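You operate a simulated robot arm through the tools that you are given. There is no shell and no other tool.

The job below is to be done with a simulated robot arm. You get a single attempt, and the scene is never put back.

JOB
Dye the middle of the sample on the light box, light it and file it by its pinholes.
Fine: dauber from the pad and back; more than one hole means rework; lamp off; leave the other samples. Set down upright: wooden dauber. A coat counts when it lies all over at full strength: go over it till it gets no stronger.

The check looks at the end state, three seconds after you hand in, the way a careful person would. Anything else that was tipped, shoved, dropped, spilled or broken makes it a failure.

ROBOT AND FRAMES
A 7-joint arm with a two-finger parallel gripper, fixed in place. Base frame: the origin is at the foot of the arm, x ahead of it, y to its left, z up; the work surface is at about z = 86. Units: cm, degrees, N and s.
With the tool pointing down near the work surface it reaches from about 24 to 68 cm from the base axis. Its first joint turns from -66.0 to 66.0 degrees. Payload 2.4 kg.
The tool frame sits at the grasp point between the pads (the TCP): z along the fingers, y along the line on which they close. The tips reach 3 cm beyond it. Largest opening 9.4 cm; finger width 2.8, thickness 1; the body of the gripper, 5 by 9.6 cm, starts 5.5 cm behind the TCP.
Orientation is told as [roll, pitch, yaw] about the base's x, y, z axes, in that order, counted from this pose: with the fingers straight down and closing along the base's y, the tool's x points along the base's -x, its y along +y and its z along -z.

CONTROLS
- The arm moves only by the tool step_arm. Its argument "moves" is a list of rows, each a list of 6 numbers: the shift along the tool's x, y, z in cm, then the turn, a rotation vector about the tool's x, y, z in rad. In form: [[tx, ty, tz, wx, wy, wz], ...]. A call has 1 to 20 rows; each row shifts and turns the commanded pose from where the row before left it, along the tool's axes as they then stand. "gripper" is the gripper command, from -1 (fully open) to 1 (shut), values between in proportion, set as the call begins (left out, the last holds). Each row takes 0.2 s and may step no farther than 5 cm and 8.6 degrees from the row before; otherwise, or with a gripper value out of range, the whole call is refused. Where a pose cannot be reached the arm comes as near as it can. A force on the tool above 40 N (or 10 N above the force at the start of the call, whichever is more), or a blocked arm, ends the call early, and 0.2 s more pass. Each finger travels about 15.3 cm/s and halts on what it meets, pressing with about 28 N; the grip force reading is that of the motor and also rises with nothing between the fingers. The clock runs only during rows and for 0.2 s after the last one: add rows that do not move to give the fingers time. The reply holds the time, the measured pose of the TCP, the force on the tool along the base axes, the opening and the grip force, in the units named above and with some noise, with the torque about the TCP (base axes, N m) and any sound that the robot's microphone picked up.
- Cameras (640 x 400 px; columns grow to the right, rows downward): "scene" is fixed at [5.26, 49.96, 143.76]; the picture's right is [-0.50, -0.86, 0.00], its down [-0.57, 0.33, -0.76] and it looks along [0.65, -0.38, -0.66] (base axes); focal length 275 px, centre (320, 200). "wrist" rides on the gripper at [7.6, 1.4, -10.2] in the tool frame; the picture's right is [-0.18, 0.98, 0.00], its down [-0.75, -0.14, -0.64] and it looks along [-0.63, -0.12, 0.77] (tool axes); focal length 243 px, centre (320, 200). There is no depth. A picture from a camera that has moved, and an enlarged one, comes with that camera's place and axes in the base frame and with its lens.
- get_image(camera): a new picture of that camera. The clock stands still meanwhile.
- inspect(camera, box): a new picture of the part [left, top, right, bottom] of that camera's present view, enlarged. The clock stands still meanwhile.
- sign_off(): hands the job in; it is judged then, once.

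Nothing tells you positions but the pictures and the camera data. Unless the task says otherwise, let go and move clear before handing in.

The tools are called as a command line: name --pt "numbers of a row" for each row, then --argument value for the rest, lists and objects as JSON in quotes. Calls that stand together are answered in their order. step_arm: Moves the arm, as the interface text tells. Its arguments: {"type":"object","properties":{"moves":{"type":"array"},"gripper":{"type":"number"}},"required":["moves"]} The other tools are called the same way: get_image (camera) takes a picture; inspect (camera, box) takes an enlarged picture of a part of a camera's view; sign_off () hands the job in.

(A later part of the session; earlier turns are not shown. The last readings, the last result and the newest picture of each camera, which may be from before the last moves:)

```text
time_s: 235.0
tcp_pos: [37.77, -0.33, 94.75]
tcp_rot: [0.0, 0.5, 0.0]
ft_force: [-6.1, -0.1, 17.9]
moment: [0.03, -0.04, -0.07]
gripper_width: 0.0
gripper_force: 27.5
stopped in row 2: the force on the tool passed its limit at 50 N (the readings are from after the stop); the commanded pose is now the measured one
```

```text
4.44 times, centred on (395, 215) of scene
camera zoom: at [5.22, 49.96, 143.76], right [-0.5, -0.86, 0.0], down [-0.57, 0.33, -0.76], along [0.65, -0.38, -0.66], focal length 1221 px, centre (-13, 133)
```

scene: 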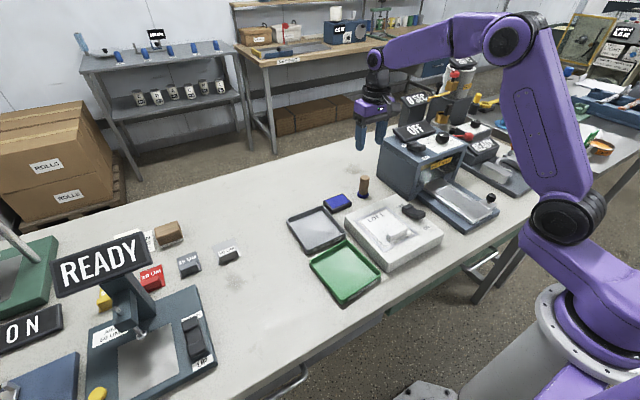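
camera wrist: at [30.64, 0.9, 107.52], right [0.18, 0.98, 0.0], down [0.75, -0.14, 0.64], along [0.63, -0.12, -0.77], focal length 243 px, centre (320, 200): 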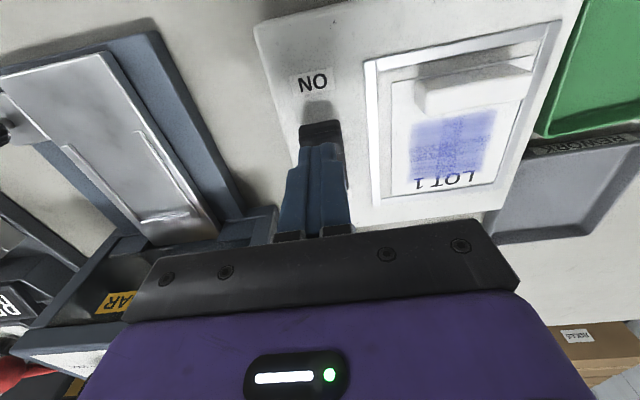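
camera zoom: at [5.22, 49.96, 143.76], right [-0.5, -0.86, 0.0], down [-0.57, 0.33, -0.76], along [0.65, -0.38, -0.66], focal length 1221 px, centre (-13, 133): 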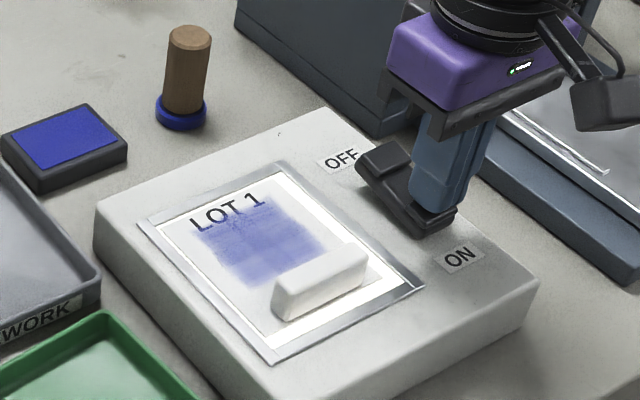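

The lamp lit (light shows around the sample). Backing off the switch, then looking for pinholes.

step_arm --pt "0 0 -0.5 0 0 0" --pt "0 0 -1.5 0 0 0" --pt "0 0 -3.0 0 0 0" --pt "0 0 -3.0 0 0 0" --pt "0 0 0 0 0 0" --pt "0 0 0 0 0 0" --gripper 1

inspect --camera "scene" --box '[345, 190, 445, 255]'

inspect --camera "scene" --box '[368, 208, 416, 240]'

get_image --camera "wrist"

```text
time_s: 236.4
tcp_pos: [37.76, -0.5, 102.79]
tcp_rot: [0.1, 0.4, -0.1]
ft_force: [-0.9, -0.4, 0.0]
moment: [0.01, 0.0, -0.01]
gripper_width: 0.02
gripper_force: 28.0
```

```text
6.15 times, centred on (395, 222) of scene
camera zoom: at [5.26, 49.96, 143.76], right [-0.5, -0.86, 0.0], down [-0.57, 0.33, -0.76], along [0.65, -0.38, -0.66], focal length 1690 px, centre (-142, 62)
```

zoom: 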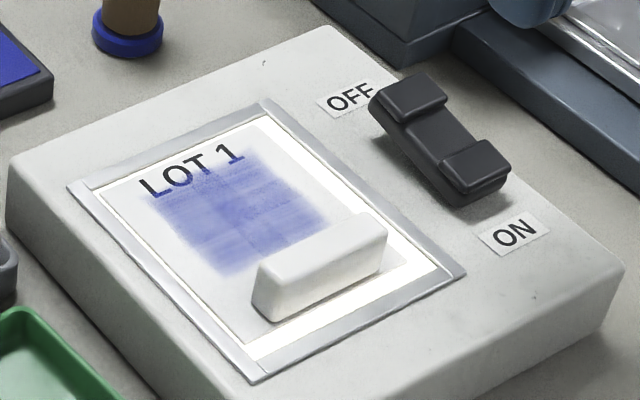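

```text
12.50 times, centred on (392, 224) of scene
camera zoom: at [5.26, 49.96, 143.76], right [-0.5, -0.86, 0.0], down [-0.57, 0.33, -0.76], along [0.65, -0.38, -0.66], focal length 3433 px, centre (-580, -100)
```

zoom: 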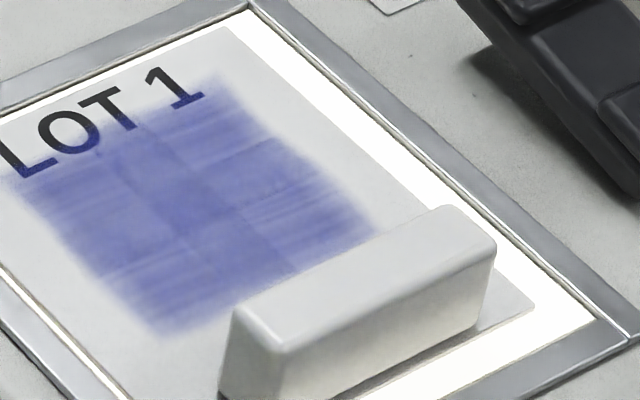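

```text
taken
camera wrist: at [30.53, 0.93, 113.06], right [0.18, 0.98, 0.0], down [0.76, -0.14, 0.64], along [0.62, -0.12, -0.77], focal length 243 px, centre (320, 200)
```

wrist: 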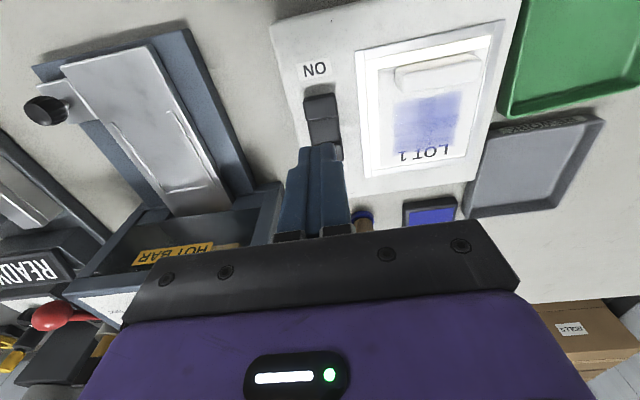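

The lamp is on. I'll examine the dyed area very closely for bright pinholes.

inspect --camera "scene" --box '[368, 212, 390, 227]'

inspect --camera "scene" --box '[380, 212, 400, 232]'

inspect --camera "wrist" --box '[360, 30, 500, 180]'

inspect --camera "wrist" --box '[385, 85, 475, 150]'

```text
16.00 times, centred on (379, 220) of scene
camera zoom: at [5.26, 49.96, 143.76], right [-0.5, -0.86, 0.0], down [-0.57, 0.33, -0.76], along [0.65, -0.38, -0.66], focal length 4394 px, centre (-624, -112)
```

zoom: 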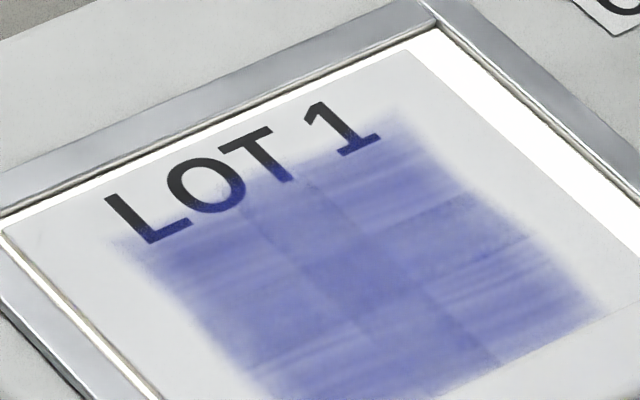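

```text
16.00 times, centred on (390, 222) of scene
camera zoom: at [5.26, 49.96, 143.76], right [-0.5, -0.86, 0.0], down [-0.57, 0.33, -0.76], along [0.65, -0.38, -0.66], focal length 4394 px, centre (-800, -152)
```

zoom: 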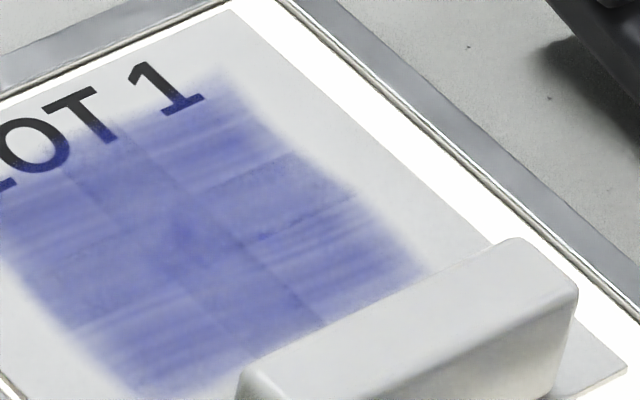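

```text
2.67 times, centred on (430, 105) of wrist
camera zoom: at [30.53, 0.93, 113.06], right [0.18, 0.98, 0.0], down [0.76, -0.14, 0.64], along [0.62, -0.12, -0.77], focal length 647 px, centre (27, 453)
```

zoom: 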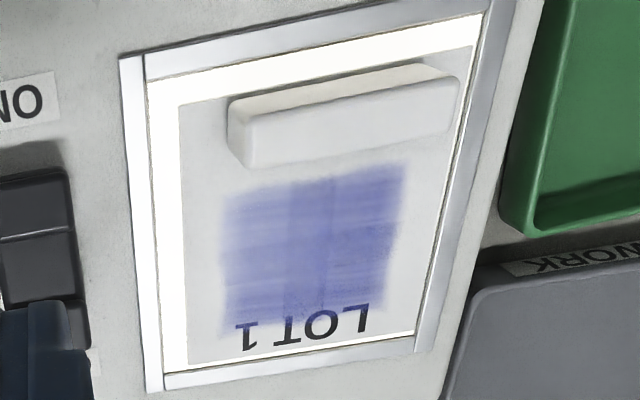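

```text
6.15 times, centred on (430, 118) of wrist
camera zoom: at [30.53, 0.93, 113.06], right [0.18, 0.98, 0.0], down [0.76, -0.14, 0.64], along [0.62, -0.12, -0.77], focal length 1493 px, centre (-357, 708)
```

zoom: 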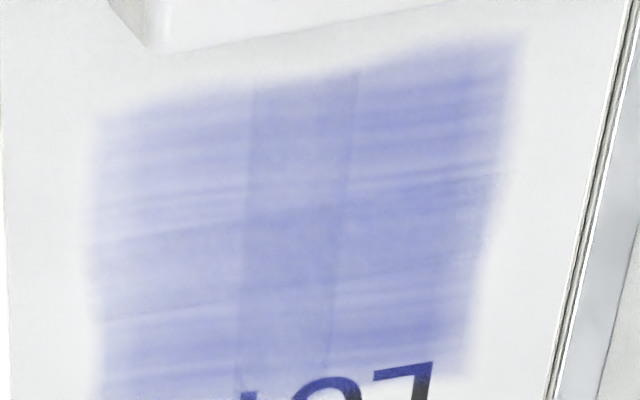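

No pinholes show, but comparing views the coat has been getting slightly stronger with each pass, so it may not be at full strength yet. With the lamp left on, I'll pick up the dauber again and do more passes.

step_arm --pt "0 0 -1.2 0 -0.0087 0" --pt "-2.5 0.4 0 0 0 0" --pt "-2.5 0.4 0 0 0 0" --pt "-2.5 0.4 0 0 0 0" --pt "-2.5 0.4 0 0 0 0" --pt "-2.5 0.4 0 0 0 0" --pt "-2.5 0.4 0 0 0 0" --pt "-2.5 0.4 0 0 0 0" --pt "-2.6 0.2 0 0 0 0" --pt "0 0 0 0 0 0" --pt "0 0 0 0 0 0" --gripper -0.2

inspect --camera "wrist" --box '[240, 40, 400, 240]'

inspect --camera "scene" --box '[368, 208, 416, 240]'

```text
time_s: 238.8
tcp_pos: [58.19, 2.63, 104.02]
tcp_rot: [0.0, 0.0, 0.0]
ft_force: [-0.5, 0.0, 0.5]
moment: [-0.01, 0.02, -0.02]
gripper_width: 5.64
gripper_force: 0.0
```

```text
2.00 times, centred on (320, 140) of wrist
camera zoom: at [50.68, 3.94, 114.27], right [0.18, 0.98, 0.0], down [0.75, -0.14, 0.64], along [0.63, -0.12, -0.77], focal length 485 px, centre (320, 320)
```

zoom: 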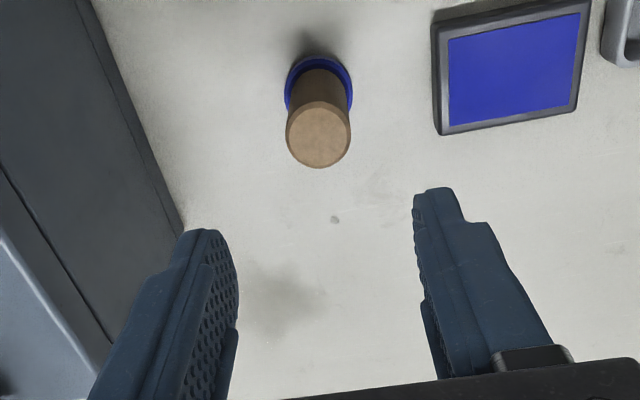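

```text
12.50 times, centred on (392, 224) of scene
camera zoom: at [5.26, 49.96, 143.76], right [-0.5, -0.86, 0.0], down [-0.57, 0.33, -0.76], along [0.65, -0.38, -0.66], focal length 3433 px, centre (-580, -100)
```

zoom: 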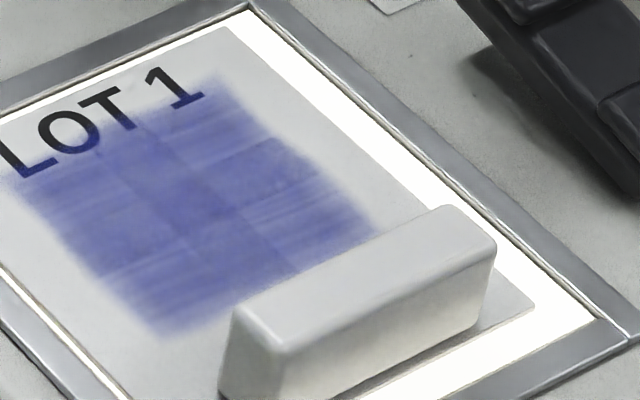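

The dauber is centred under the open fingers. Lowering around it and gripping low on the handle, just above the collar.

step_arm --pt "0 0 3.0 0 0 0" --pt "0 0 3.0 0 0 0" --pt "0 0 3.0 0 0 0" --pt "0 0 2.5 0 0 0" --pt "0 0 1.5 0 0 0" --pt "0 0 0.35 0 0 0" --pt "0 0 0 0 0 0" --gripper -0.2

step_arm --pt "0 0 0 0 0 0" --pt "0 0 0 0 0 0" --pt "0 0 0 0 0 0" --pt "0 0 0 0 0 0" --gripper 1

inspect --camera "wrist" --box '[200, 60, 440, 240]'

inspect --camera "scene" --box '[330, 140, 410, 210]'

```text
time_s: 240.4
tcp_pos: [58.13, 2.67, 90.75]
tcp_rot: [0.0, -0.1, -0.1]
ft_force: [0.7, -0.4, -1.2]
moment: [-0.02, 0.03, 0.03]
gripper_width: 5.64
gripper_force: 0.1
```

```text
time_s: 241.4
tcp_pos: [58.05, 2.64, 90.64]
tcp_rot: [0.0, 0.0, 0.1]
ft_force: [0.2, -0.5, -0.2]
moment: [-0.04, -0.01, 0.0]
gripper_width: 2.94
gripper_force: 27.7
```

```text
2.22 times, centred on (320, 150) of wrist
camera zoom: at [50.64, 3.97, 100.83], right [0.18, 0.98, 0.0], down [0.75, -0.14, 0.64], along [0.63, -0.12, -0.77], focal length 539 px, centre (320, 311)
```

zoom: 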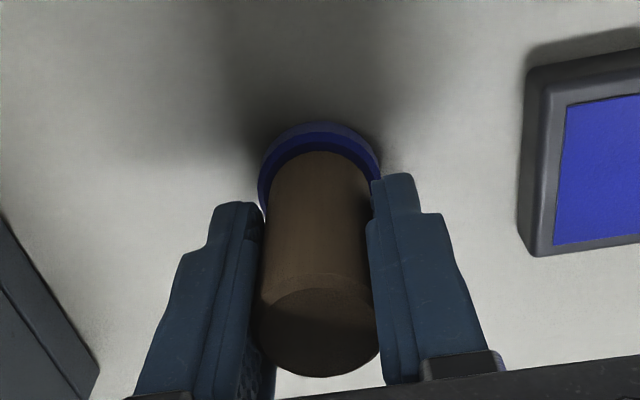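

```text
5.71 times, centred on (370, 175) of scene
camera zoom: at [5.27, 49.96, 143.76], right [-0.5, -0.86, 0.0], down [-0.57, 0.33, -0.76], along [0.65, -0.38, -0.66], focal length 1570 px, centre (34, 343)
```

zoom: 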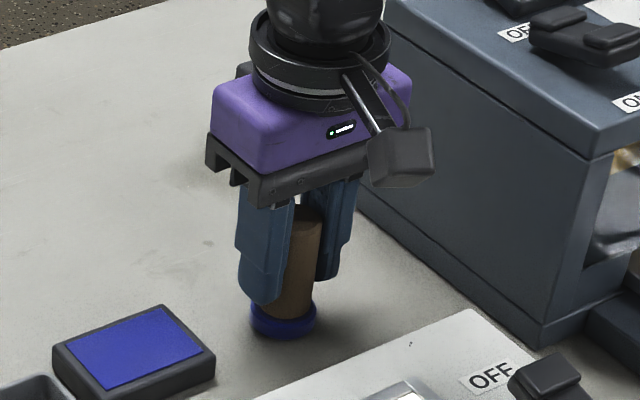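

Gripped again, standing straight in the fingers. Lifting and going to the pad for fresh ink.

step_arm --pt "0 0 -1.0 0 0 0" --pt "0 0 -2.0 0 0 0" --pt "0 0 -2.0 0 0 0" --pt "0 0 -1.0 0 0 0" --pt "0.05 1.5 0 0 0 0" --pt "0.05 2.5 0 0 0 0" --pt "0.05 2.5 0 0 0 0" --pt "0 2.0 0 0 0 0" --pt "0 1.45 0 0 0 0" --pt "0 0 0 0 0 0" --pt "0 0 2.0 0 0 0" --pt "0 0 1.5 0 0 0" --pt "0 0 0.5 0 0 0" --pt "0 0 0.1 0 0 0" --pt "0 0 0 0 0 0" --gripper 1

inspect --camera "wrist" --box '[240, 60, 400, 170]'

```text
time_s: 244.6
tcp_pos: [57.88, 12.48, 92.47]
tcp_rot: [0.0, 0.0, 0.0]
ft_force: [-0.4, -0.1, -0.8]
moment: [-0.02, 0.04, 0.02]
gripper_width: 2.93
gripper_force: 27.9
```

```text
3.64 times, centred on (320, 115) of wrist
camera zoom: at [50.41, 13.93, 102.72], right [0.18, 0.98, 0.0], down [0.75, -0.14, 0.64], along [0.63, -0.12, -0.77], focal length 882 px, centre (320, 509)
```

zoom: 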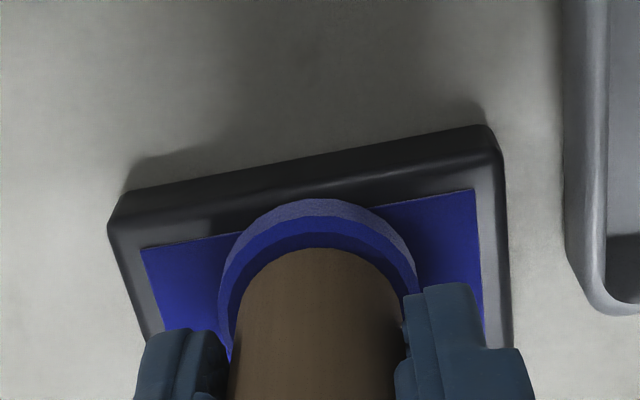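

The collar overhangs the felt's near edge a bit; shifting 0.35 cm outward, then pressing.

step_arm --pt "-0.35 0 0 0 0 0" --pt "0 0 0.08 0 0 0" --pt "0 0 0.08 0 0 0" --pt "0 0 0.05 0 0 0" --pt "0 0 0 0 0 0" --gripper 1

```text
time_s: 245.8
tcp_pos: [58.26, 12.59, 92.33]
tcp_rot: [-0.1, -0.1, 0.0]
ft_force: [-6.9, -0.7, 19.5]
moment: [-0.04, 0.35, 0.0]
gripper_width: 2.92
gripper_force: 28.3
```

step_arm --pt "0 0 -0.04 0 0 0" --pt "0 0 0 0 0 0" --pt "0 0 0 0 0 0" --pt "0 0 0 0 0 0" --pt "0 0 -0.4 0 0 0" --pt "0 0.6 0 0 0 0" --pt "0 0 0.4 0 0 0" --pt "0 0 0 0 0 0" --pt "0 0 0 0 0 0" --pt "0 0 0 0 0 0" --pt "0 0 -0.4 0 0 0" --pt "0 -1.2 0 0 0 0" --pt "0 0 0.4 0 0 0" --pt "0 0 0 0 0 0" --pt "0 0 0 0 0 0" --pt "0 0 0 0 0 0" --gripper 1

step_arm --pt "0 0 -0.3 0 0 0" --pt "0 0.6 -1.5 0 0 0" --pt "0 0 -2.5 0 0 0" --pt "0 0 -3.0 0 0 0" --pt "1.5 -0.3 0 0 0 0" --pt "2.5 -0.55 0 0 0 0" --pt "2.5 -0.55 0 0 0 0" --pt "2.5 -0.55 0 0 0 0" --pt "2.5 -0.55 0 0 0 0" --pt "2.5 -0.55 0 0 0 0" --pt "2.0 -0.25 0 0 0 0" --pt "0.75 -0.1 0 0 0 0" --pt "0 0 0 0 0 0" --pt "0 0 1.5 0 0 0" --pt "0 0 1.5 0 0 0" --pt "0 0 0.9 0 0 0" --pt "0 0 0.2 0 0 0" --pt "0 0 0.12 0 0 0" --pt "0 0 0 0 0 0" --gripper 1

```text
time_s: 249.2
tcp_pos: [58.09, 11.89, 92.27]
tcp_rot: [0.0, -0.1, 0.0]
ft_force: [-1.9, -0.9, 12.4]
moment: [-0.12, 0.16, -0.03]
gripper_width: 2.89
gripper_force: 28.0
```

```text
time_s: 253.2
tcp_pos: [41.41, 9.12, 95.41]
tcp_rot: [0.0, 0.0, 0.0]
ft_force: [-0.4, -0.3, -0.3]
moment: [0.0, 0.02, 0.0]
gripper_width: 2.93
gripper_force: 27.9
```

step_arm --pt "0 0 0.08 0 0 0" --pt "0 0 0.06 0 0 0" --pt "0 0 0 0 0 0" --gripper 1

```text
time_s: 254.0
tcp_pos: [41.44, 9.08, 95.32]
tcp_rot: [0.0, -0.2, -0.1]
ft_force: [0.0, -0.2, 17.9]
moment: [-0.04, 0.02, 0.01]
gripper_width: 2.92
gripper_force: 28.2
```

Flush contact at 18 N. Repeating the stroke pattern: y back and forth, then x back and forth.

step_arm --pt "0 0.2 -0.02 0 0 0" --pt "0 0.4 0 0 0 0" --pt "0 0.4 0 0 0 0" --pt "0 0.4 0 0 0 0" --pt "0 0.3 0 0 0 0" --pt "0 -0.2 0 0 0 0" --pt "0 -0.4 0 0 0 0" --pt "0 -0.4 0 0 0 0" --pt "0 -0.4 0 0 0 0" --pt "0 -0.4 0 0 0 0" --pt "0 -0.4 0 0 0 0" --pt "0 -0.4 0 0 0 0" --pt "0 -0.4 0 0 0 0" --pt "0 -0.4 0 0 0 0" --pt "0 0.2 0 0 0 0" --pt "0 0.4 0 0 0 0" --pt "0 0.4 0 0 0 0" --pt "0 0.4 0 0 0 0" --pt "0 0.3 0 0 0 0" --gripper 1

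step_arm --pt "-0.2 0 0 0 0 0" --pt "-0.4 0 0 0 0 0" --pt "-0.4 0 0 0 0 0" --pt "-0.3 0 0 0 0 0" --pt "0.2 0 0 0 0 0" --pt "0.4 0 0 0 0 0" --pt "0.4 0 0 0 0 0" --pt "0.4 0 0 0 0 0" --pt "0.4 0 0 0 0 0" --pt "0.4 0 0 0 0 0" --pt "0.4 0 0 0 0 0" --pt "-0.2 0 0 0 0 0" --pt "-0.4 0 0 0 0 0" --pt "-0.4 0 0 0 0 0" --pt "-0.3 0 0 0 0 0" --gripper 1

inspect --camera "scene" --box '[345, 180, 445, 255]'

```text
time_s: 258.0
tcp_pos: [41.33, 9.19, 95.21]
tcp_rot: [0.0, 0.0, 0.0]
ft_force: [-0.4, -6.1, 12.8]
moment: [-0.34, -0.06, 0.0]
gripper_width: 2.89
gripper_force: 28.1
```

```text
time_s: 261.2
tcp_pos: [41.38, 9.08, 95.24]
tcp_rot: [0.0, 0.0, 0.0]
ft_force: [-2.2, 0.2, 3.6]
moment: [0.05, 0.09, -0.03]
gripper_width: 2.93
gripper_force: 27.8
```

```text
5.33 times, centred on (395, 218) of scene
camera zoom: at [5.25, 49.96, 143.76], right [-0.5, -0.86, 0.0], down [-0.57, 0.33, -0.76], along [0.65, -0.38, -0.66], focal length 1465 px, centre (-80, 107)
```

zoom: 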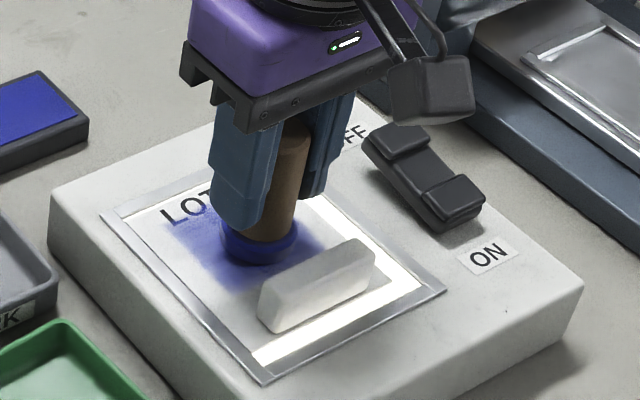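

The sample has drifted slightly toward +y. Lifting to inspect.

step_arm --pt "0 0 -0.3 0 0 0" --pt "0 0 -1.5 0 0 0" --pt "0 0 -2.5 0 0 0" --pt "0 0 -1.0 0 0 0" --pt "-2.5 0.1 0 0 0 0" --pt "-2.5 0.55 0 0 0 0" --pt "-2.5 0.55 0 0 0 0" --pt "-2.5 0.55 0 0 0 0" --pt "-2.5 0.55 0 0 0 0" --pt "-2.5 0.65 0 0 0 0" --pt "-1.75 0.45 0 0 0 0" --pt "0 0 0 0 0 0" --gripper 1

inspect --camera "scene" --box '[368, 208, 416, 240]'

inspect --camera "scene" --box '[345, 190, 445, 255]'

```text
time_s: 263.8
tcp_pos: [58.17, 12.59, 100.53]
tcp_rot: [0.1, 0.0, 0.1]
ft_force: [-0.1, 0.4, -0.2]
moment: [0.01, -0.01, -0.01]
gripper_width: 2.92
gripper_force: 28.0
```

```text
12.50 times, centred on (392, 224) of scene
camera zoom: at [5.27, 49.96, 143.76], right [-0.5, -0.86, 0.0], down [-0.57, 0.33, -0.76], along [0.65, -0.38, -0.66], focal length 3433 px, centre (-580, -100)
```

zoom: 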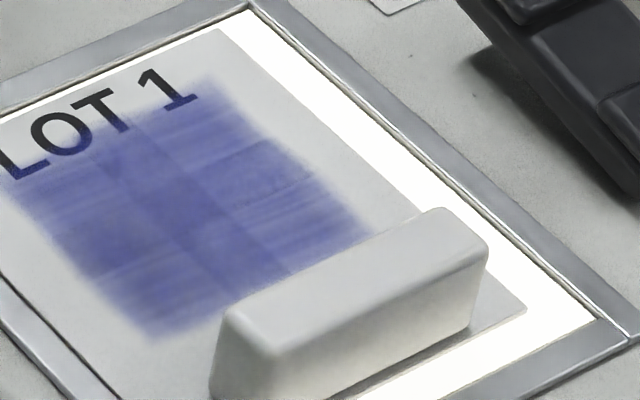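

```text
6.15 times, centred on (395, 222) of scene
camera zoom: at [5.27, 49.96, 143.76], right [-0.5, -0.86, 0.0], down [-0.57, 0.33, -0.76], along [0.65, -0.38, -0.66], focal length 1690 px, centre (-142, 62)
```

zoom: 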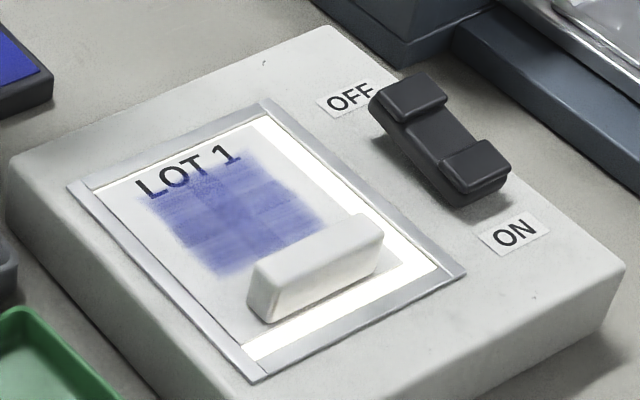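

The coat is perhaps slightly deeper. To test for saturation I'll ink again and work only the -y half with strokes in the -y direction (which also nudges the sample back), then compare the halves.

step_arm --pt "0 0 2.0 0 0 0" --pt "0 0 2.0 0 0 0" --pt "0 0 2.0 0 0 0" --pt "0 0 1.5 0 0 0" --pt "0 0 0.5 0 0 0" --pt "0 0 0.2 0 0 0" --pt "0 0 0.1 0 0 0" --pt "0 0 0 0 0 0" --gripper 1

```text
time_s: 265.6
tcp_pos: [58.18, 12.58, 92.33]
tcp_rot: [0.0, -0.1, 0.1]
ft_force: [-0.7, -1.5, 2.0]
moment: [0.01, -0.02, -0.03]
gripper_width: 2.91
gripper_force: 28.8
```

step_arm --pt "0 0 0.08 0 0 0" --pt "0 0 0 0 0 0" --pt "0 0 0 0 0 0" --pt "0 0 0 0 0 0" --pt "0 0 -0.4 0 0 0" --pt "0 0.6 0 0 0 0" --pt "0 0 0.4 0 0 0" --pt "0 0 0 0 0 0" --pt "0 0 0 0 0 0" --pt "0 0 0 0 0 0" --pt "0 0 -0.4 0 0 0" --pt "0 -1.2 0 0 0 0" --pt "0 0 0.4 0 0 0" --pt "0 0 0 0 0 0" --pt "0 0 0 0 0 0" --pt "0 0 0 0 0 0" --gripper 1

step_arm --pt "0 0 -0.3 0 0 0" --pt "0 0.6 -1.5 0 0 0" --pt "0 0 -2.5 0 0 0" --pt "0 0 -3.0 0 0 0" --pt "1.5 -0.3 0 0 0 0" --pt "2.5 -0.55 0 0 0 0" --pt "2.5 -0.55 0 0 0 0" --pt "2.5 -0.55 0 0 0 0" --pt "2.5 -0.55 0 0 0 0" --pt "2.5 -0.4 0 0 0 0" --pt "2.0 -0.1 0 0 0 0" --pt "0.95 0 0 0 0 0" --pt "0 0 0 0 0 0" --pt "0 0 1.5 0 0 0" --pt "0 0 1.5 0 0 0" --pt "0 0 0.9 0 0 0" --pt "0 0 0.2 0 0 0" --pt "0 0 0.12 0 0 0" --pt "0 0 0 0 0 0" --gripper 1

```text
time_s: 269.0
tcp_pos: [58.27, 11.87, 92.18]
tcp_rot: [0.0, -0.1, -0.1]
ft_force: [-4.5, 0.7, 17.2]
moment: [0.05, 0.22, 0.03]
gripper_width: 2.92
gripper_force: 28.1
```

```text
time_s: 273.0
tcp_pos: [41.36, 9.56, 95.25]
tcp_rot: [0.0, 0.0, 0.0]
ft_force: [-1.2, -0.1, -0.7]
moment: [0.03, -0.01, 0.02]
gripper_width: 2.92
gripper_force: 27.7
```

step_arm --pt "0 0 0.07 0 0 0" --pt "0 0 0.06 0 0 0" --pt "0 0 0 0 0 0" --gripper 1

```text
time_s: 273.8
tcp_pos: [41.33, 9.48, 95.14]
tcp_rot: [0.0, -0.3, 0.0]
ft_force: [-0.8, -1.3, 16.7]
moment: [-0.09, 0.02, -0.01]
gripper_width: 2.93
gripper_force: 27.8
```

step_arm --pt "0 -0.3 0 0 0 0" --pt "0 -0.4 0 0 0 0" --pt "0 -0.5 0 0 0 0" --pt "0 -0.5 0 0 0 0" --pt "0 -0.3 0 0 0 0" --pt "0 0 -0.4 0 0 0" --pt "0 1.0 0 0 0 0" --pt "0 1.0 0 0 0 0" --pt "0 0 0 0 0 0" --pt "0 0 0.4 0 0 0" --pt "0 -0.3 0 0 0 0" --pt "0 -0.4 0 0 0 0" --pt "0 -0.5 0 0 0 0" --pt "0 -0.5 0 0 0 0" --pt "0 -0.3 0 0 0 0" --pt "0 0 -0.4 0 0 0" --pt "0 1.0 0 0 0 0" --pt "0 1.0 0 0 0 0" --pt "0 0 0 0 0 0" --pt "0 0 0.4 0 0 0" --gripper 1

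step_arm --pt "0 -0.3 0 0 0 0" --pt "0 -0.4 0 0 0 0" --pt "0 -0.5 0 0 0 0" --pt "0 -0.5 0 0 0 0" --pt "0 -0.3 0 0 0 0" --pt "0 0 -0.4 0 0 0" --pt "0 1.0 0 0 0 0" --pt "0 1.0 0 0 0 0" --pt "0 0 0 0 0 0" --pt "0 0 0.4 0 0 0" --pt "0 -0.3 0 0 0 0" --pt "0 -0.4 0 0 0 0" --pt "0 -0.5 0 0 0 0" --pt "0 -0.5 0 0 0 0" --pt "0 -0.3 0 0 0 0" --pt "0 0 -0.4 0 0 0" --gripper 1

step_arm --pt "0 0 -1.5 0 0 0" --pt "0 0 -2.5 0 0 0" --pt "0 0 -0.9 0 0 0" --pt "-2.5 0.5 0 0 0 0" --pt "-2.5 0.85 0 0 0 0" --pt "-2.5 0.85 0 0 0 0" --pt "-2.5 0.85 0 0 0 0" --pt "-2.5 0.85 0 0 0 0" --pt "-2.5 0.65 0 0 0 0" --pt "-1.95 0.45 0 0 0 0" --pt "0 0 0 0 0 0" --gripper 1

inspect --camera "scene" --box '[368, 208, 416, 240]'

inspect --camera "scene" --box '[345, 190, 445, 255]'

```text
time_s: 278.0
tcp_pos: [41.35, 9.7, 95.09]
tcp_rot: [0.0, -0.1, -0.1]
ft_force: [-2.2, -0.4, 9.1]
moment: [-0.05, 0.1, 0.01]
gripper_width: 2.92
gripper_force: 28.4
```

```text
time_s: 281.4
tcp_pos: [41.22, 7.4, 95.58]
tcp_rot: [0.0, 0.1, -0.1]
ft_force: [-1.0, 0.6, -0.7]
moment: [-0.04, 0.01, -0.02]
gripper_width: 2.93
gripper_force: 27.5
```

```text
time_s: 283.8
tcp_pos: [58.31, 12.46, 100.38]
tcp_rot: [0.0, 0.1, 0.0]
ft_force: [-0.5, 0.1, -0.9]
moment: [0.0, -0.02, 0.01]
gripper_width: 2.9
gripper_force: 28.2
```

```text
12.50 times, centred on (392, 224) of scene
camera zoom: at [5.27, 49.96, 143.76], right [-0.5, -0.86, 0.0], down [-0.57, 0.33, -0.76], along [0.65, -0.38, -0.66], focal length 3433 px, centre (-580, -100)
```

zoom: 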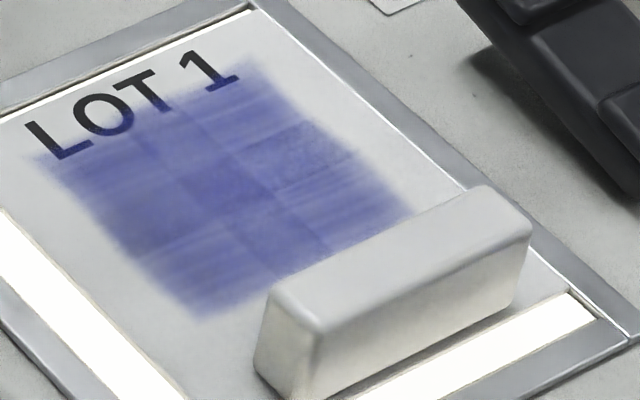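

```text
6.15 times, centred on (395, 222) of scene
camera zoom: at [5.27, 49.96, 143.76], right [-0.5, -0.86, 0.0], down [-0.57, 0.33, -0.76], along [0.65, -0.38, -0.66], focal length 1690 px, centre (-142, 62)
```

zoom: 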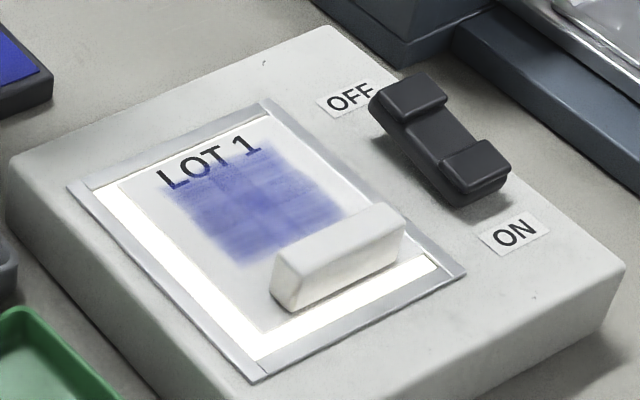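

The -y half is no darker than the other half, so the coat is saturated. Now a very close look for pinholes with the lamp on.

inspect --camera "scene" --box '[370, 210, 386, 222]'

inspect --camera "scene" --box '[382, 212, 400, 224]'

inspect --camera "scene" --box '[374, 218, 394, 232]'

```text
16.00 times, centred on (378, 216) of scene
camera zoom: at [5.27, 49.96, 143.76], right [-0.5, -0.86, 0.0], down [-0.57, 0.33, -0.76], along [0.65, -0.38, -0.66], focal length 4394 px, centre (-608, -56)
```

zoom: 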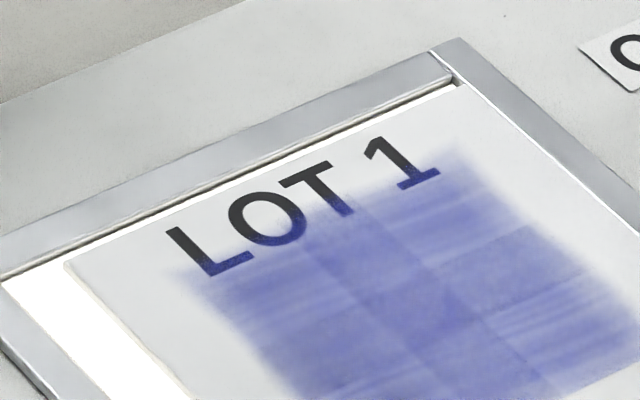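

```text
16.00 times, centred on (391, 218) of scene
camera zoom: at [5.27, 49.96, 143.76], right [-0.5, -0.86, 0.0], down [-0.57, 0.33, -0.76], along [0.65, -0.38, -0.66], focal length 4394 px, centre (-816, -88)
```

zoom: 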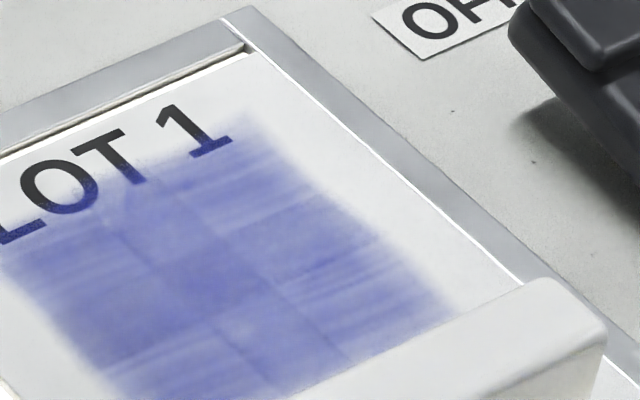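

```text
16.00 times, centred on (384, 225) of scene
camera zoom: at [5.27, 49.96, 143.76], right [-0.5, -0.86, 0.0], down [-0.57, 0.33, -0.76], along [0.65, -0.38, -0.66], focal length 4394 px, centre (-704, -200)
```

zoom: 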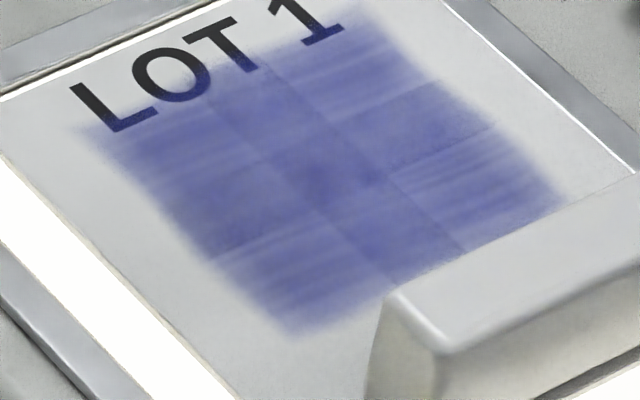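

No bright spots from the scene camera. I'll bring the wrist camera close to the sample for a sharper look.

step_arm --pt "0 0 -1.5 0 0 0" --pt "2.5 -1.6 0 0 0 0" --pt "2.5 -1.6 0 0 0 0" --pt "2.5 -1.6 0 0 0 0" --pt "2.5 -1.6 0 0 0 0" --pt "2.5 -1.6 0 0 0 0" --pt "2.5 -1.6 0 0 0 0" --pt "2.5 -1.6 0 0 0 0" --pt "2.5 -1.4 0 0 0 0" --pt "0 0 1.0 0 0 0" --pt "0 0 0 0 0 0" --pt "0 0 0 0 0 0" --gripper 1

get_image --camera "wrist"

inspect --camera "wrist" --box '[360, 80, 500, 190]'

inspect --camera "wrist" --box '[390, 105, 460, 150]'

```text
time_s: 286.4
tcp_pos: [38.18, -0.13, 100.9]
tcp_rot: [0.0, -0.1, 0.1]
ft_force: [-1.0, 0.3, -0.4]
moment: [-0.01, 0.0, 0.01]
gripper_width: 2.91
gripper_force: 27.4
```

```text
taken
camera wrist: at [30.85, 1.33, 111.13], right [0.18, 0.98, 0.0], down [0.75, -0.14, 0.64], along [0.63, -0.12, -0.77], focal length 243 px, centre (320, 200)
```

wrist: 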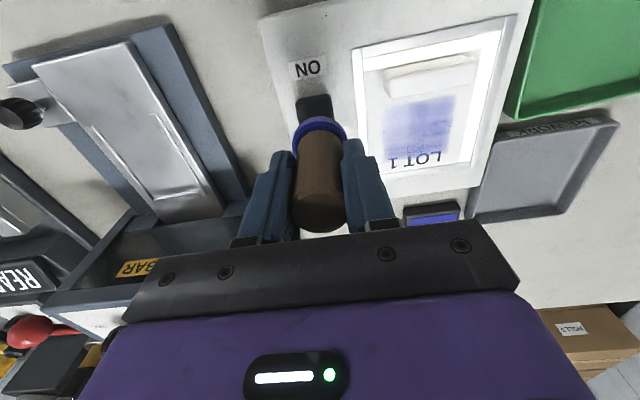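

```text
3.64 times, centred on (430, 135) of wrist
camera zoom: at [30.85, 1.33, 111.13], right [0.18, 0.98, 0.0], down [0.75, -0.14, 0.64], along [0.63, -0.12, -0.77], focal length 882 px, centre (-80, 436)
```

zoom: 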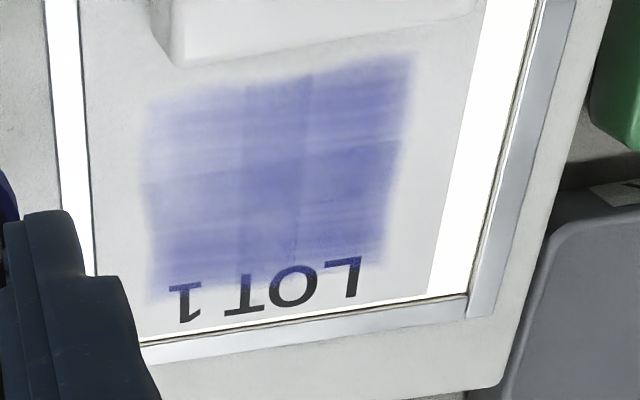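

```text
8.89 times, centred on (425, 128) of wrist
camera zoom: at [30.85, 1.33, 111.13], right [0.18, 0.98, 0.0], down [0.75, -0.14, 0.64], along [0.63, -0.12, -0.77], focal length 2157 px, centre (-613, 844)
```

zoom: 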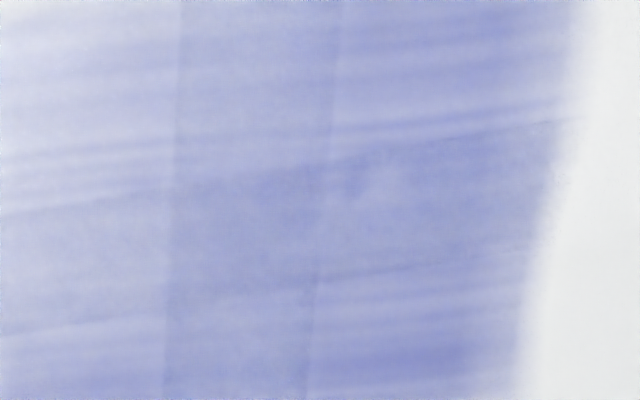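

The wrist view shows the +y side (which the last strokes actually rubbed, since the sample slid) is darker than the -y side — so the coat can still get stronger. The zone is now centred near (41.2, 8.2); I'll re-ink and go over the -y side with the sample resting against the frame.

step_arm --pt "0 0 -0.5 0 0 0" --pt "-2.5 1.6 0 0 0 0" --pt "-2.5 1.6 0 0 0 0" --pt "-2.5 1.6 0 0 0 0" --pt "-2.5 1.6 0 0 0 0" --pt "-2.5 1.6 0 0 0 0" --pt "-2.5 1.6 0 0 0 0" --pt "-2.5 1.6 0 0 0 0" --pt "-2.5 1.4 0 0 0 0" --pt "0 0 0 0 0 0" --pt "0 0 3.0 0 0 0" --pt "0 0 3.0 0 0 0" --pt "0 0 2.2 0 0 0" --pt "0 0 0.8 0 0 0" --pt "0 0 0.15 0 0 0" --pt "0 0 0.1 0 0 0" --pt "0 0 0 0 0 0" --gripper 1

```text
time_s: 290.0
tcp_pos: [58.36, 12.56, 92.09]
tcp_rot: [0.1, -0.2, -0.1]
ft_force: [0.8, -0.2, -0.9]
moment: [-0.01, -0.04, 0.05]
gripper_width: 2.9
gripper_force: 28.0
```

step_arm --pt "0 0 0.08 0 0 0" --pt "0 0 0.06 0 0 0" --pt "0 0 0 0 0 0" --gripper 1

```text
time_s: 290.8
tcp_pos: [58.22, 12.55, 92.22]
tcp_rot: [0.0, -0.2, 0.0]
ft_force: [-1.5, -2.0, 15.6]
moment: [-0.15, -0.02, -0.01]
gripper_width: 2.92
gripper_force: 28.5
```

step_arm --pt "0 0 0 0 0 0" --pt "0 0 0 0 0 0" --pt "0 0 0 0 0 0" --pt "0 0 -0.4 0 0 0" --pt "0 0.6 0 0 0 0" --pt "0 0 0.4 0 0 0" --pt "0 0 0 0 0 0" --pt "0 0 0 0 0 0" --pt "0 0 0 0 0 0" --pt "0 0 -0.4 0 0 0" --pt "0 -1.2 0 0 0 0" --pt "0 0 0.4 0 0 0" --pt "0 0 0 0 0 0" --pt "0 0 0 0 0 0" --pt "0 0 0 0 0 0" --gripper 1

step_arm --pt "0 0 -0.3 0 0 0" --pt "0 0.6 -1.5 0 0 0" --pt "0 0 -2.5 0 0 0" --pt "0 0 -3.0 0 0 0" --pt "1.5 -0.4 0 0 0 0" --pt "2.5 -0.65 0 0 0 0" --pt "2.5 -0.65 0 0 0 0" --pt "2.5 -0.65 0 0 0 0" --pt "2.5 -0.65 0 0 0 0" --pt "2.5 -0.65 0 0 0 0" --pt "2.0 -0.45 0 0 0 0" --pt "1.05 -0.1 0 0 0 0" --pt "0 0 0 0 0 0" --pt "0 0 1.5 0 0 0" --pt "0 0 1.5 0 0 0" --pt "0 0 0.9 0 0 0" --pt "0 0 0.2 0 0 0" --pt "0 0 0.12 0 0 0" --pt "0 0 0 0 0 0" --gripper 1

```text
time_s: 294.0
tcp_pos: [58.18, 11.74, 92.06]
tcp_rot: [0.0, -0.2, 0.0]
ft_force: [-7.3, -3.0, 26.4]
moment: [-0.15, 0.29, 0.0]
gripper_width: 2.92
gripper_force: 28.0
```

```text
time_s: 298.0
tcp_pos: [41.02, 8.45, 95.18]
tcp_rot: [0.1, -0.2, 0.0]
ft_force: [-2.8, -1.5, 16.3]
moment: [0.0, 0.03, 0.02]
gripper_width: 2.93
gripper_force: 28.0
```

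In contact at 16 N at the zone centre. Stroking toward -y repeatedly over the -y half.

step_arm --pt "0 -0.3 0 0 0 0" --pt "0 -0.4 0 0 0 0" --pt "0 -0.5 0 0 0 0" --pt "0 -0.5 0 0 0 0" --pt "0 -0.3 0 0 0 0" --pt "0 0 -0.4 0 0 0" --pt "0 1.0 0 0 0 0" --pt "0 1.0 0 0 0 0" --pt "0 0 0 0 0 0" --pt "0 0 0.4 0 0 0" --pt "0 -0.3 0 0 0 0" --pt "0 -0.4 0 0 0 0" --pt "0 -0.5 0 0 0 0" --pt "0 -0.5 0 0 0 0" --pt "0 -0.3 0 0 0 0" --pt "0 0 -0.4 0 0 0" --pt "0.6 1.0 0 0 0 0" --pt "0.5 1.0 0 0 0 0" --pt "0 0 0 0 0 0" --pt "0 0 0.4 0 0 0" --gripper 1

step_arm --pt "0 -0.3 0 0 0 0" --pt "0 -0.4 0 0 0 0" --pt "0 -0.5 0 0 0 0" --pt "0 -0.5 0 0 0 0" --pt "0 -0.3 0 0 0 0" --pt "0 0 -0.4 0 0 0" --pt "0 1.0 0 0 0 0" --pt "0 1.0 0 0 0 0" --pt "0 0 0 0 0 0" --pt "0 0 0.42 0 0 0" --pt "0 -0.3 0 0 0 0" --pt "0 -0.4 0 0 0 0" --pt "0 -0.5 0 0 0 0" --pt "0 -0.5 0 0 0 0" --pt "0 -0.3 0 0 0 0" --pt "0 0 -0.4 0 0 0" --pt "-1.1 1.0 0 0 0 0" --pt "-1.2 1.0 0 0 0 0" --pt "0 0 0 0 0 0" --pt "0 0 0.4 0 0 0" --gripper 1

```text
time_s: 302.2
tcp_pos: [40.01, 8.28, 95.17]
tcp_rot: [0.1, 0.1, 0.0]
ft_force: [-1.8, 0.2, 6.1]
moment: [-0.02, 0.02, -0.02]
gripper_width: 2.91
gripper_force: 27.9
```

```text
time_s: 306.4
tcp_pos: [42.34, 8.32, 95.1]
tcp_rot: [0.0, -0.1, 0.0]
ft_force: [-4.8, -0.6, 25.0]
moment: [-0.08, 0.2, -0.03]
gripper_width: 2.94
gripper_force: 28.4
```

step_arm --pt "0 -0.3 -0.04 0 0 0" --pt "0 -0.4 0 0 0 0" --pt "0 -0.5 0 0 0 0" --pt "0 -0.5 0 0 0 0" --pt "0 -0.3 0 0 0 0" --pt "0 0 -0.4 0 0 0" --pt "0 1.0 0 0 0 0" --pt "0 1.0 0 0 0 0" --pt "0 0 0 0 0 0" --pt "0 0 0.4 0 0 0" --pt "0 -0.3 0 0 0 0" --pt "0 -0.4 0 0 0 0" --pt "0 -0.5 0 0 0 0" --pt "0 -0.5 0 0 0 0" --pt "0 -0.3 0 0 0 0" --pt "0 0 -0.4 0 0 0" --gripper 1

step_arm --pt "0 0 -1.5 0 0 0" --pt "0 0 -2.5 0 0 0" --pt "0 0 -0.9 0 0 0" --pt "2.05 -2.0 0 0 0 0" --pt "2.1 -2.2 0 0 0 0" --pt "0 -2.2 0 0 0 0" --pt "0 0 0 0 0 0" --pt "0 0 0 0 0 0" --gripper 1

inspect --camera "wrist" --box '[360, 80, 500, 190]'

inspect --camera "wrist" --box '[390, 105, 460, 150]'

inspect --camera "scene" --box '[368, 208, 416, 240]'

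```text
time_s: 309.8
tcp_pos: [42.3, 6.42, 95.58]
tcp_rot: [0.1, 0.0, -0.1]
ft_force: [-0.5, -0.1, -0.8]
moment: [0.02, 0.01, 0.03]
gripper_width: 2.9
gripper_force: 28.0
```

```text
time_s: 311.6
tcp_pos: [38.13, -0.21, 100.57]
tcp_rot: [0.0, 0.0, 0.1]
ft_force: [-0.3, 0.7, 0.0]
moment: [0.0, 0.0, 0.0]
gripper_width: 2.93
gripper_force: 28.0
```

```text
3.64 times, centred on (430, 135) of wrist
camera zoom: at [30.76, 1.29, 110.78], right [0.18, 0.98, 0.0], down [0.75, -0.14, 0.64], along [0.63, -0.12, -0.77], focal length 882 px, centre (-80, 436)
```

zoom: 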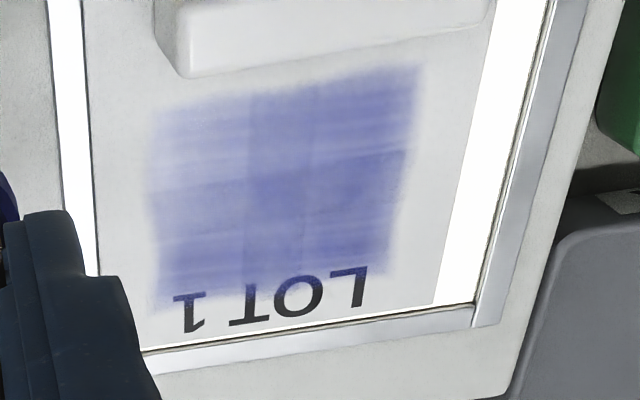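

```text
8.89 times, centred on (425, 128) of wrist
camera zoom: at [30.76, 1.29, 110.78], right [0.18, 0.98, 0.0], down [0.75, -0.14, 0.64], along [0.63, -0.12, -0.77], focal length 2157 px, centre (-613, 844)
```

zoom: 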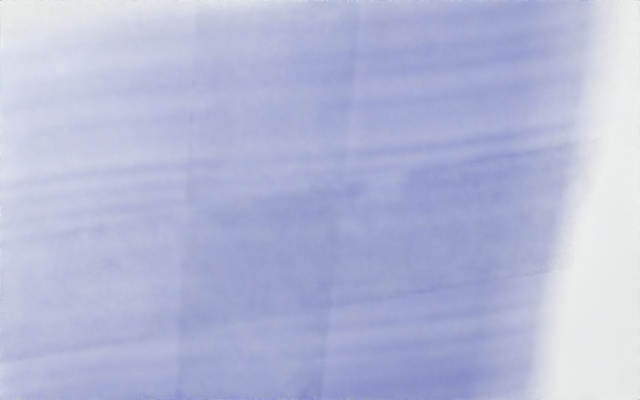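

```text
12.50 times, centred on (392, 224) of scene
camera zoom: at [5.27, 49.96, 143.76], right [-0.5, -0.86, 0.0], down [-0.57, 0.33, -0.76], along [0.65, -0.38, -0.66], focal length 3433 px, centre (-580, -100)
```

zoom: 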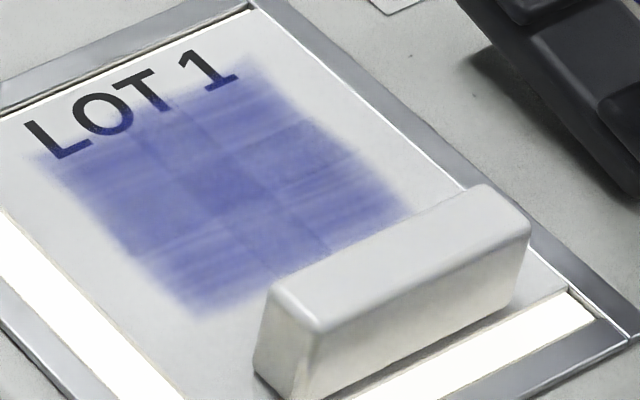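

The -y side became stronger and the cross is fading: pinned strokes (sample resting against the frame) are what works. I'll re-ink and do long strokes toward -y across the whole zone in three rows.

step_arm --pt "0 0 -0.5 0 0 0" --pt "-2.5 1.6 0 0 0 0" --pt "-2.5 1.6 0 0 0 0" --pt "-2.5 1.6 0 0 0 0" --pt "-2.5 1.6 0 0 0 0" --pt "-2.5 1.6 0 0 0 0" --pt "-2.5 1.6 0 0 0 0" --pt "-2.5 1.6 0 0 0 0" --pt "-2.5 1.4 0 0 0 0" --pt "0 0 0 0 0 0" --pt "0 0 3.0 0 0 0" --pt "0 0 3.0 0 0 0" --pt "0 0 2.2 0 0 0" --pt "0 0 0.5 0 0 0" --pt "0 0 0.1 0 0 0" --pt "0 0 0.08 0 0 0" --pt "0 0 0.06 0 0 0" --pt "0 0 0 0 0 0" --gripper 1

```text
time_s: 315.4
tcp_pos: [58.25, 12.41, 92.19]
tcp_rot: [0.1, -0.2, 0.0]
ft_force: [-4.8, -1.7, 20.4]
moment: [-0.14, 0.15, -0.03]
gripper_width: 2.94
gripper_force: 28.1
```

step_arm --pt "0 0 -0.04 0 0 0" --pt "0 0 0 0 0 0" --pt "0 0 0 0 0 0" --pt "0 0 -0.4 0 0 0" --pt "0 0.6 0 0 0 0" --pt "0 0 0.4 0 0 0" --pt "0 0 0 0 0 0" --pt "0 0 0 0 0 0" --pt "0 0 -0.4 0 0 0" --pt "0 -1.2 0 0 0 0" --pt "0 0 0.4 0 0 0" --pt "0 0 0 0 0 0" --pt "0 0 0 0 0 0" --gripper 1

step_arm --pt "0 0 -0.3 0 0 0" --pt "0 0.6 -1.5 0 0 0" --pt "0 0 -2.5 0 0 0" --pt "0 0 -3.0 0 0 0" --pt "1.5 -0.3 0 0 0 0" --pt "2.5 -0.4 0 0 0 0" --pt "2.5 -0.4 0 0 0 0" --pt "2.5 -0.4 0 0 0 0" --pt "2.5 -0.4 0 0 0 0" --pt "2.5 -0.3 0 0 0 0" --pt "1.85 -0.2 0 0 0 0" --pt "0 0 0 0 0 0" --pt "0 0 1.5 0 0 0" --pt "0 0 1.5 0 0 0" --pt "0 0 0.9 0 0 0" --pt "0 0 0.2 0 0 0" --pt "0 0 0.12 0 0 0" --pt "0 0 0 0 0 0" --gripper 1

```text
time_s: 318.2
tcp_pos: [58.09, 11.84, 92.22]
tcp_rot: [-0.1, -0.2, 0.1]
ft_force: [-9.0, -2.4, 30.1]
moment: [-0.1, 0.3, -0.04]
gripper_width: 2.91
gripper_force: 28.3
```

```text
time_s: 322.0
tcp_pos: [42.3, 10.08, 95.17]
tcp_rot: [0.0, -0.2, -0.1]
ft_force: [-0.9, 0.7, 5.2]
moment: [0.07, -0.07, -0.01]
gripper_width: 2.9
gripper_force: 28.2
```

step_arm --pt "0 -0.3 0.04 0 0 0" --pt "0 -0.5 0 0 0 0" --pt "0 -0.6 0 0 0 0" --pt "0 -0.6 0 0 0 0" --pt "0 -0.6 0 0 0 0" --pt "0 -0.6 0 0 0 0" --pt "0 -0.5 0 0 0 0" --pt "0 -0.3 0 0 0 0" --pt "0 0 -0.4 0 0 0" --pt "0 2.0 0 0 0 0" --pt "0 2.0 0 0 0 0" --pt "0 0 0 0 0 0" --pt "0 0 0.4 0 0 0" --pt "0 -0.3 0 0 0 0" --pt "0 -0.5 0 0 0 0" --pt "0 -0.6 0 0 0 0" --pt "0 -0.6 0 0 0 0" --pt "0 -0.6 0 0 0 0" --pt "0 -0.6 0 0 0 0" --pt "0 -0.5 0 0 0 0" --gripper 1

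inspect --camera "scene" --box '[345, 180, 445, 255]'

```text
time_s: 326.2
tcp_pos: [42.38, 6.5, 95.19]
tcp_rot: [-0.1, -0.2, 0.0]
ft_force: [1.3, 15.5, 36.7]
moment: [0.7, -0.12, 0.07]
gripper_width: 2.93
gripper_force: 28.4
```

```text
5.33 times, centred on (395, 218) of scene
camera zoom: at [5.21, 49.99, 143.75], right [-0.5, -0.86, 0.0], down [-0.57, 0.33, -0.76], along [0.65, -0.38, -0.66], focal length 1465 px, centre (-80, 107)
```

zoom: 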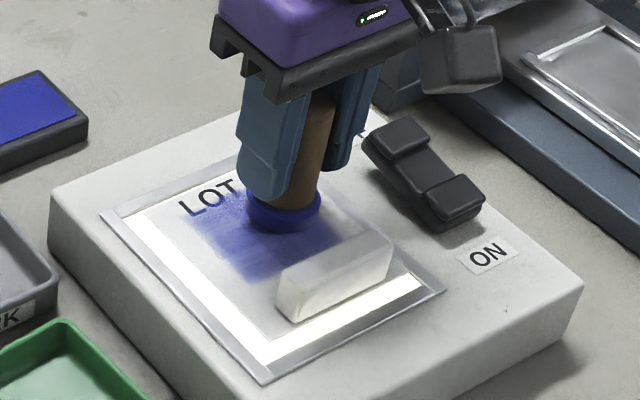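

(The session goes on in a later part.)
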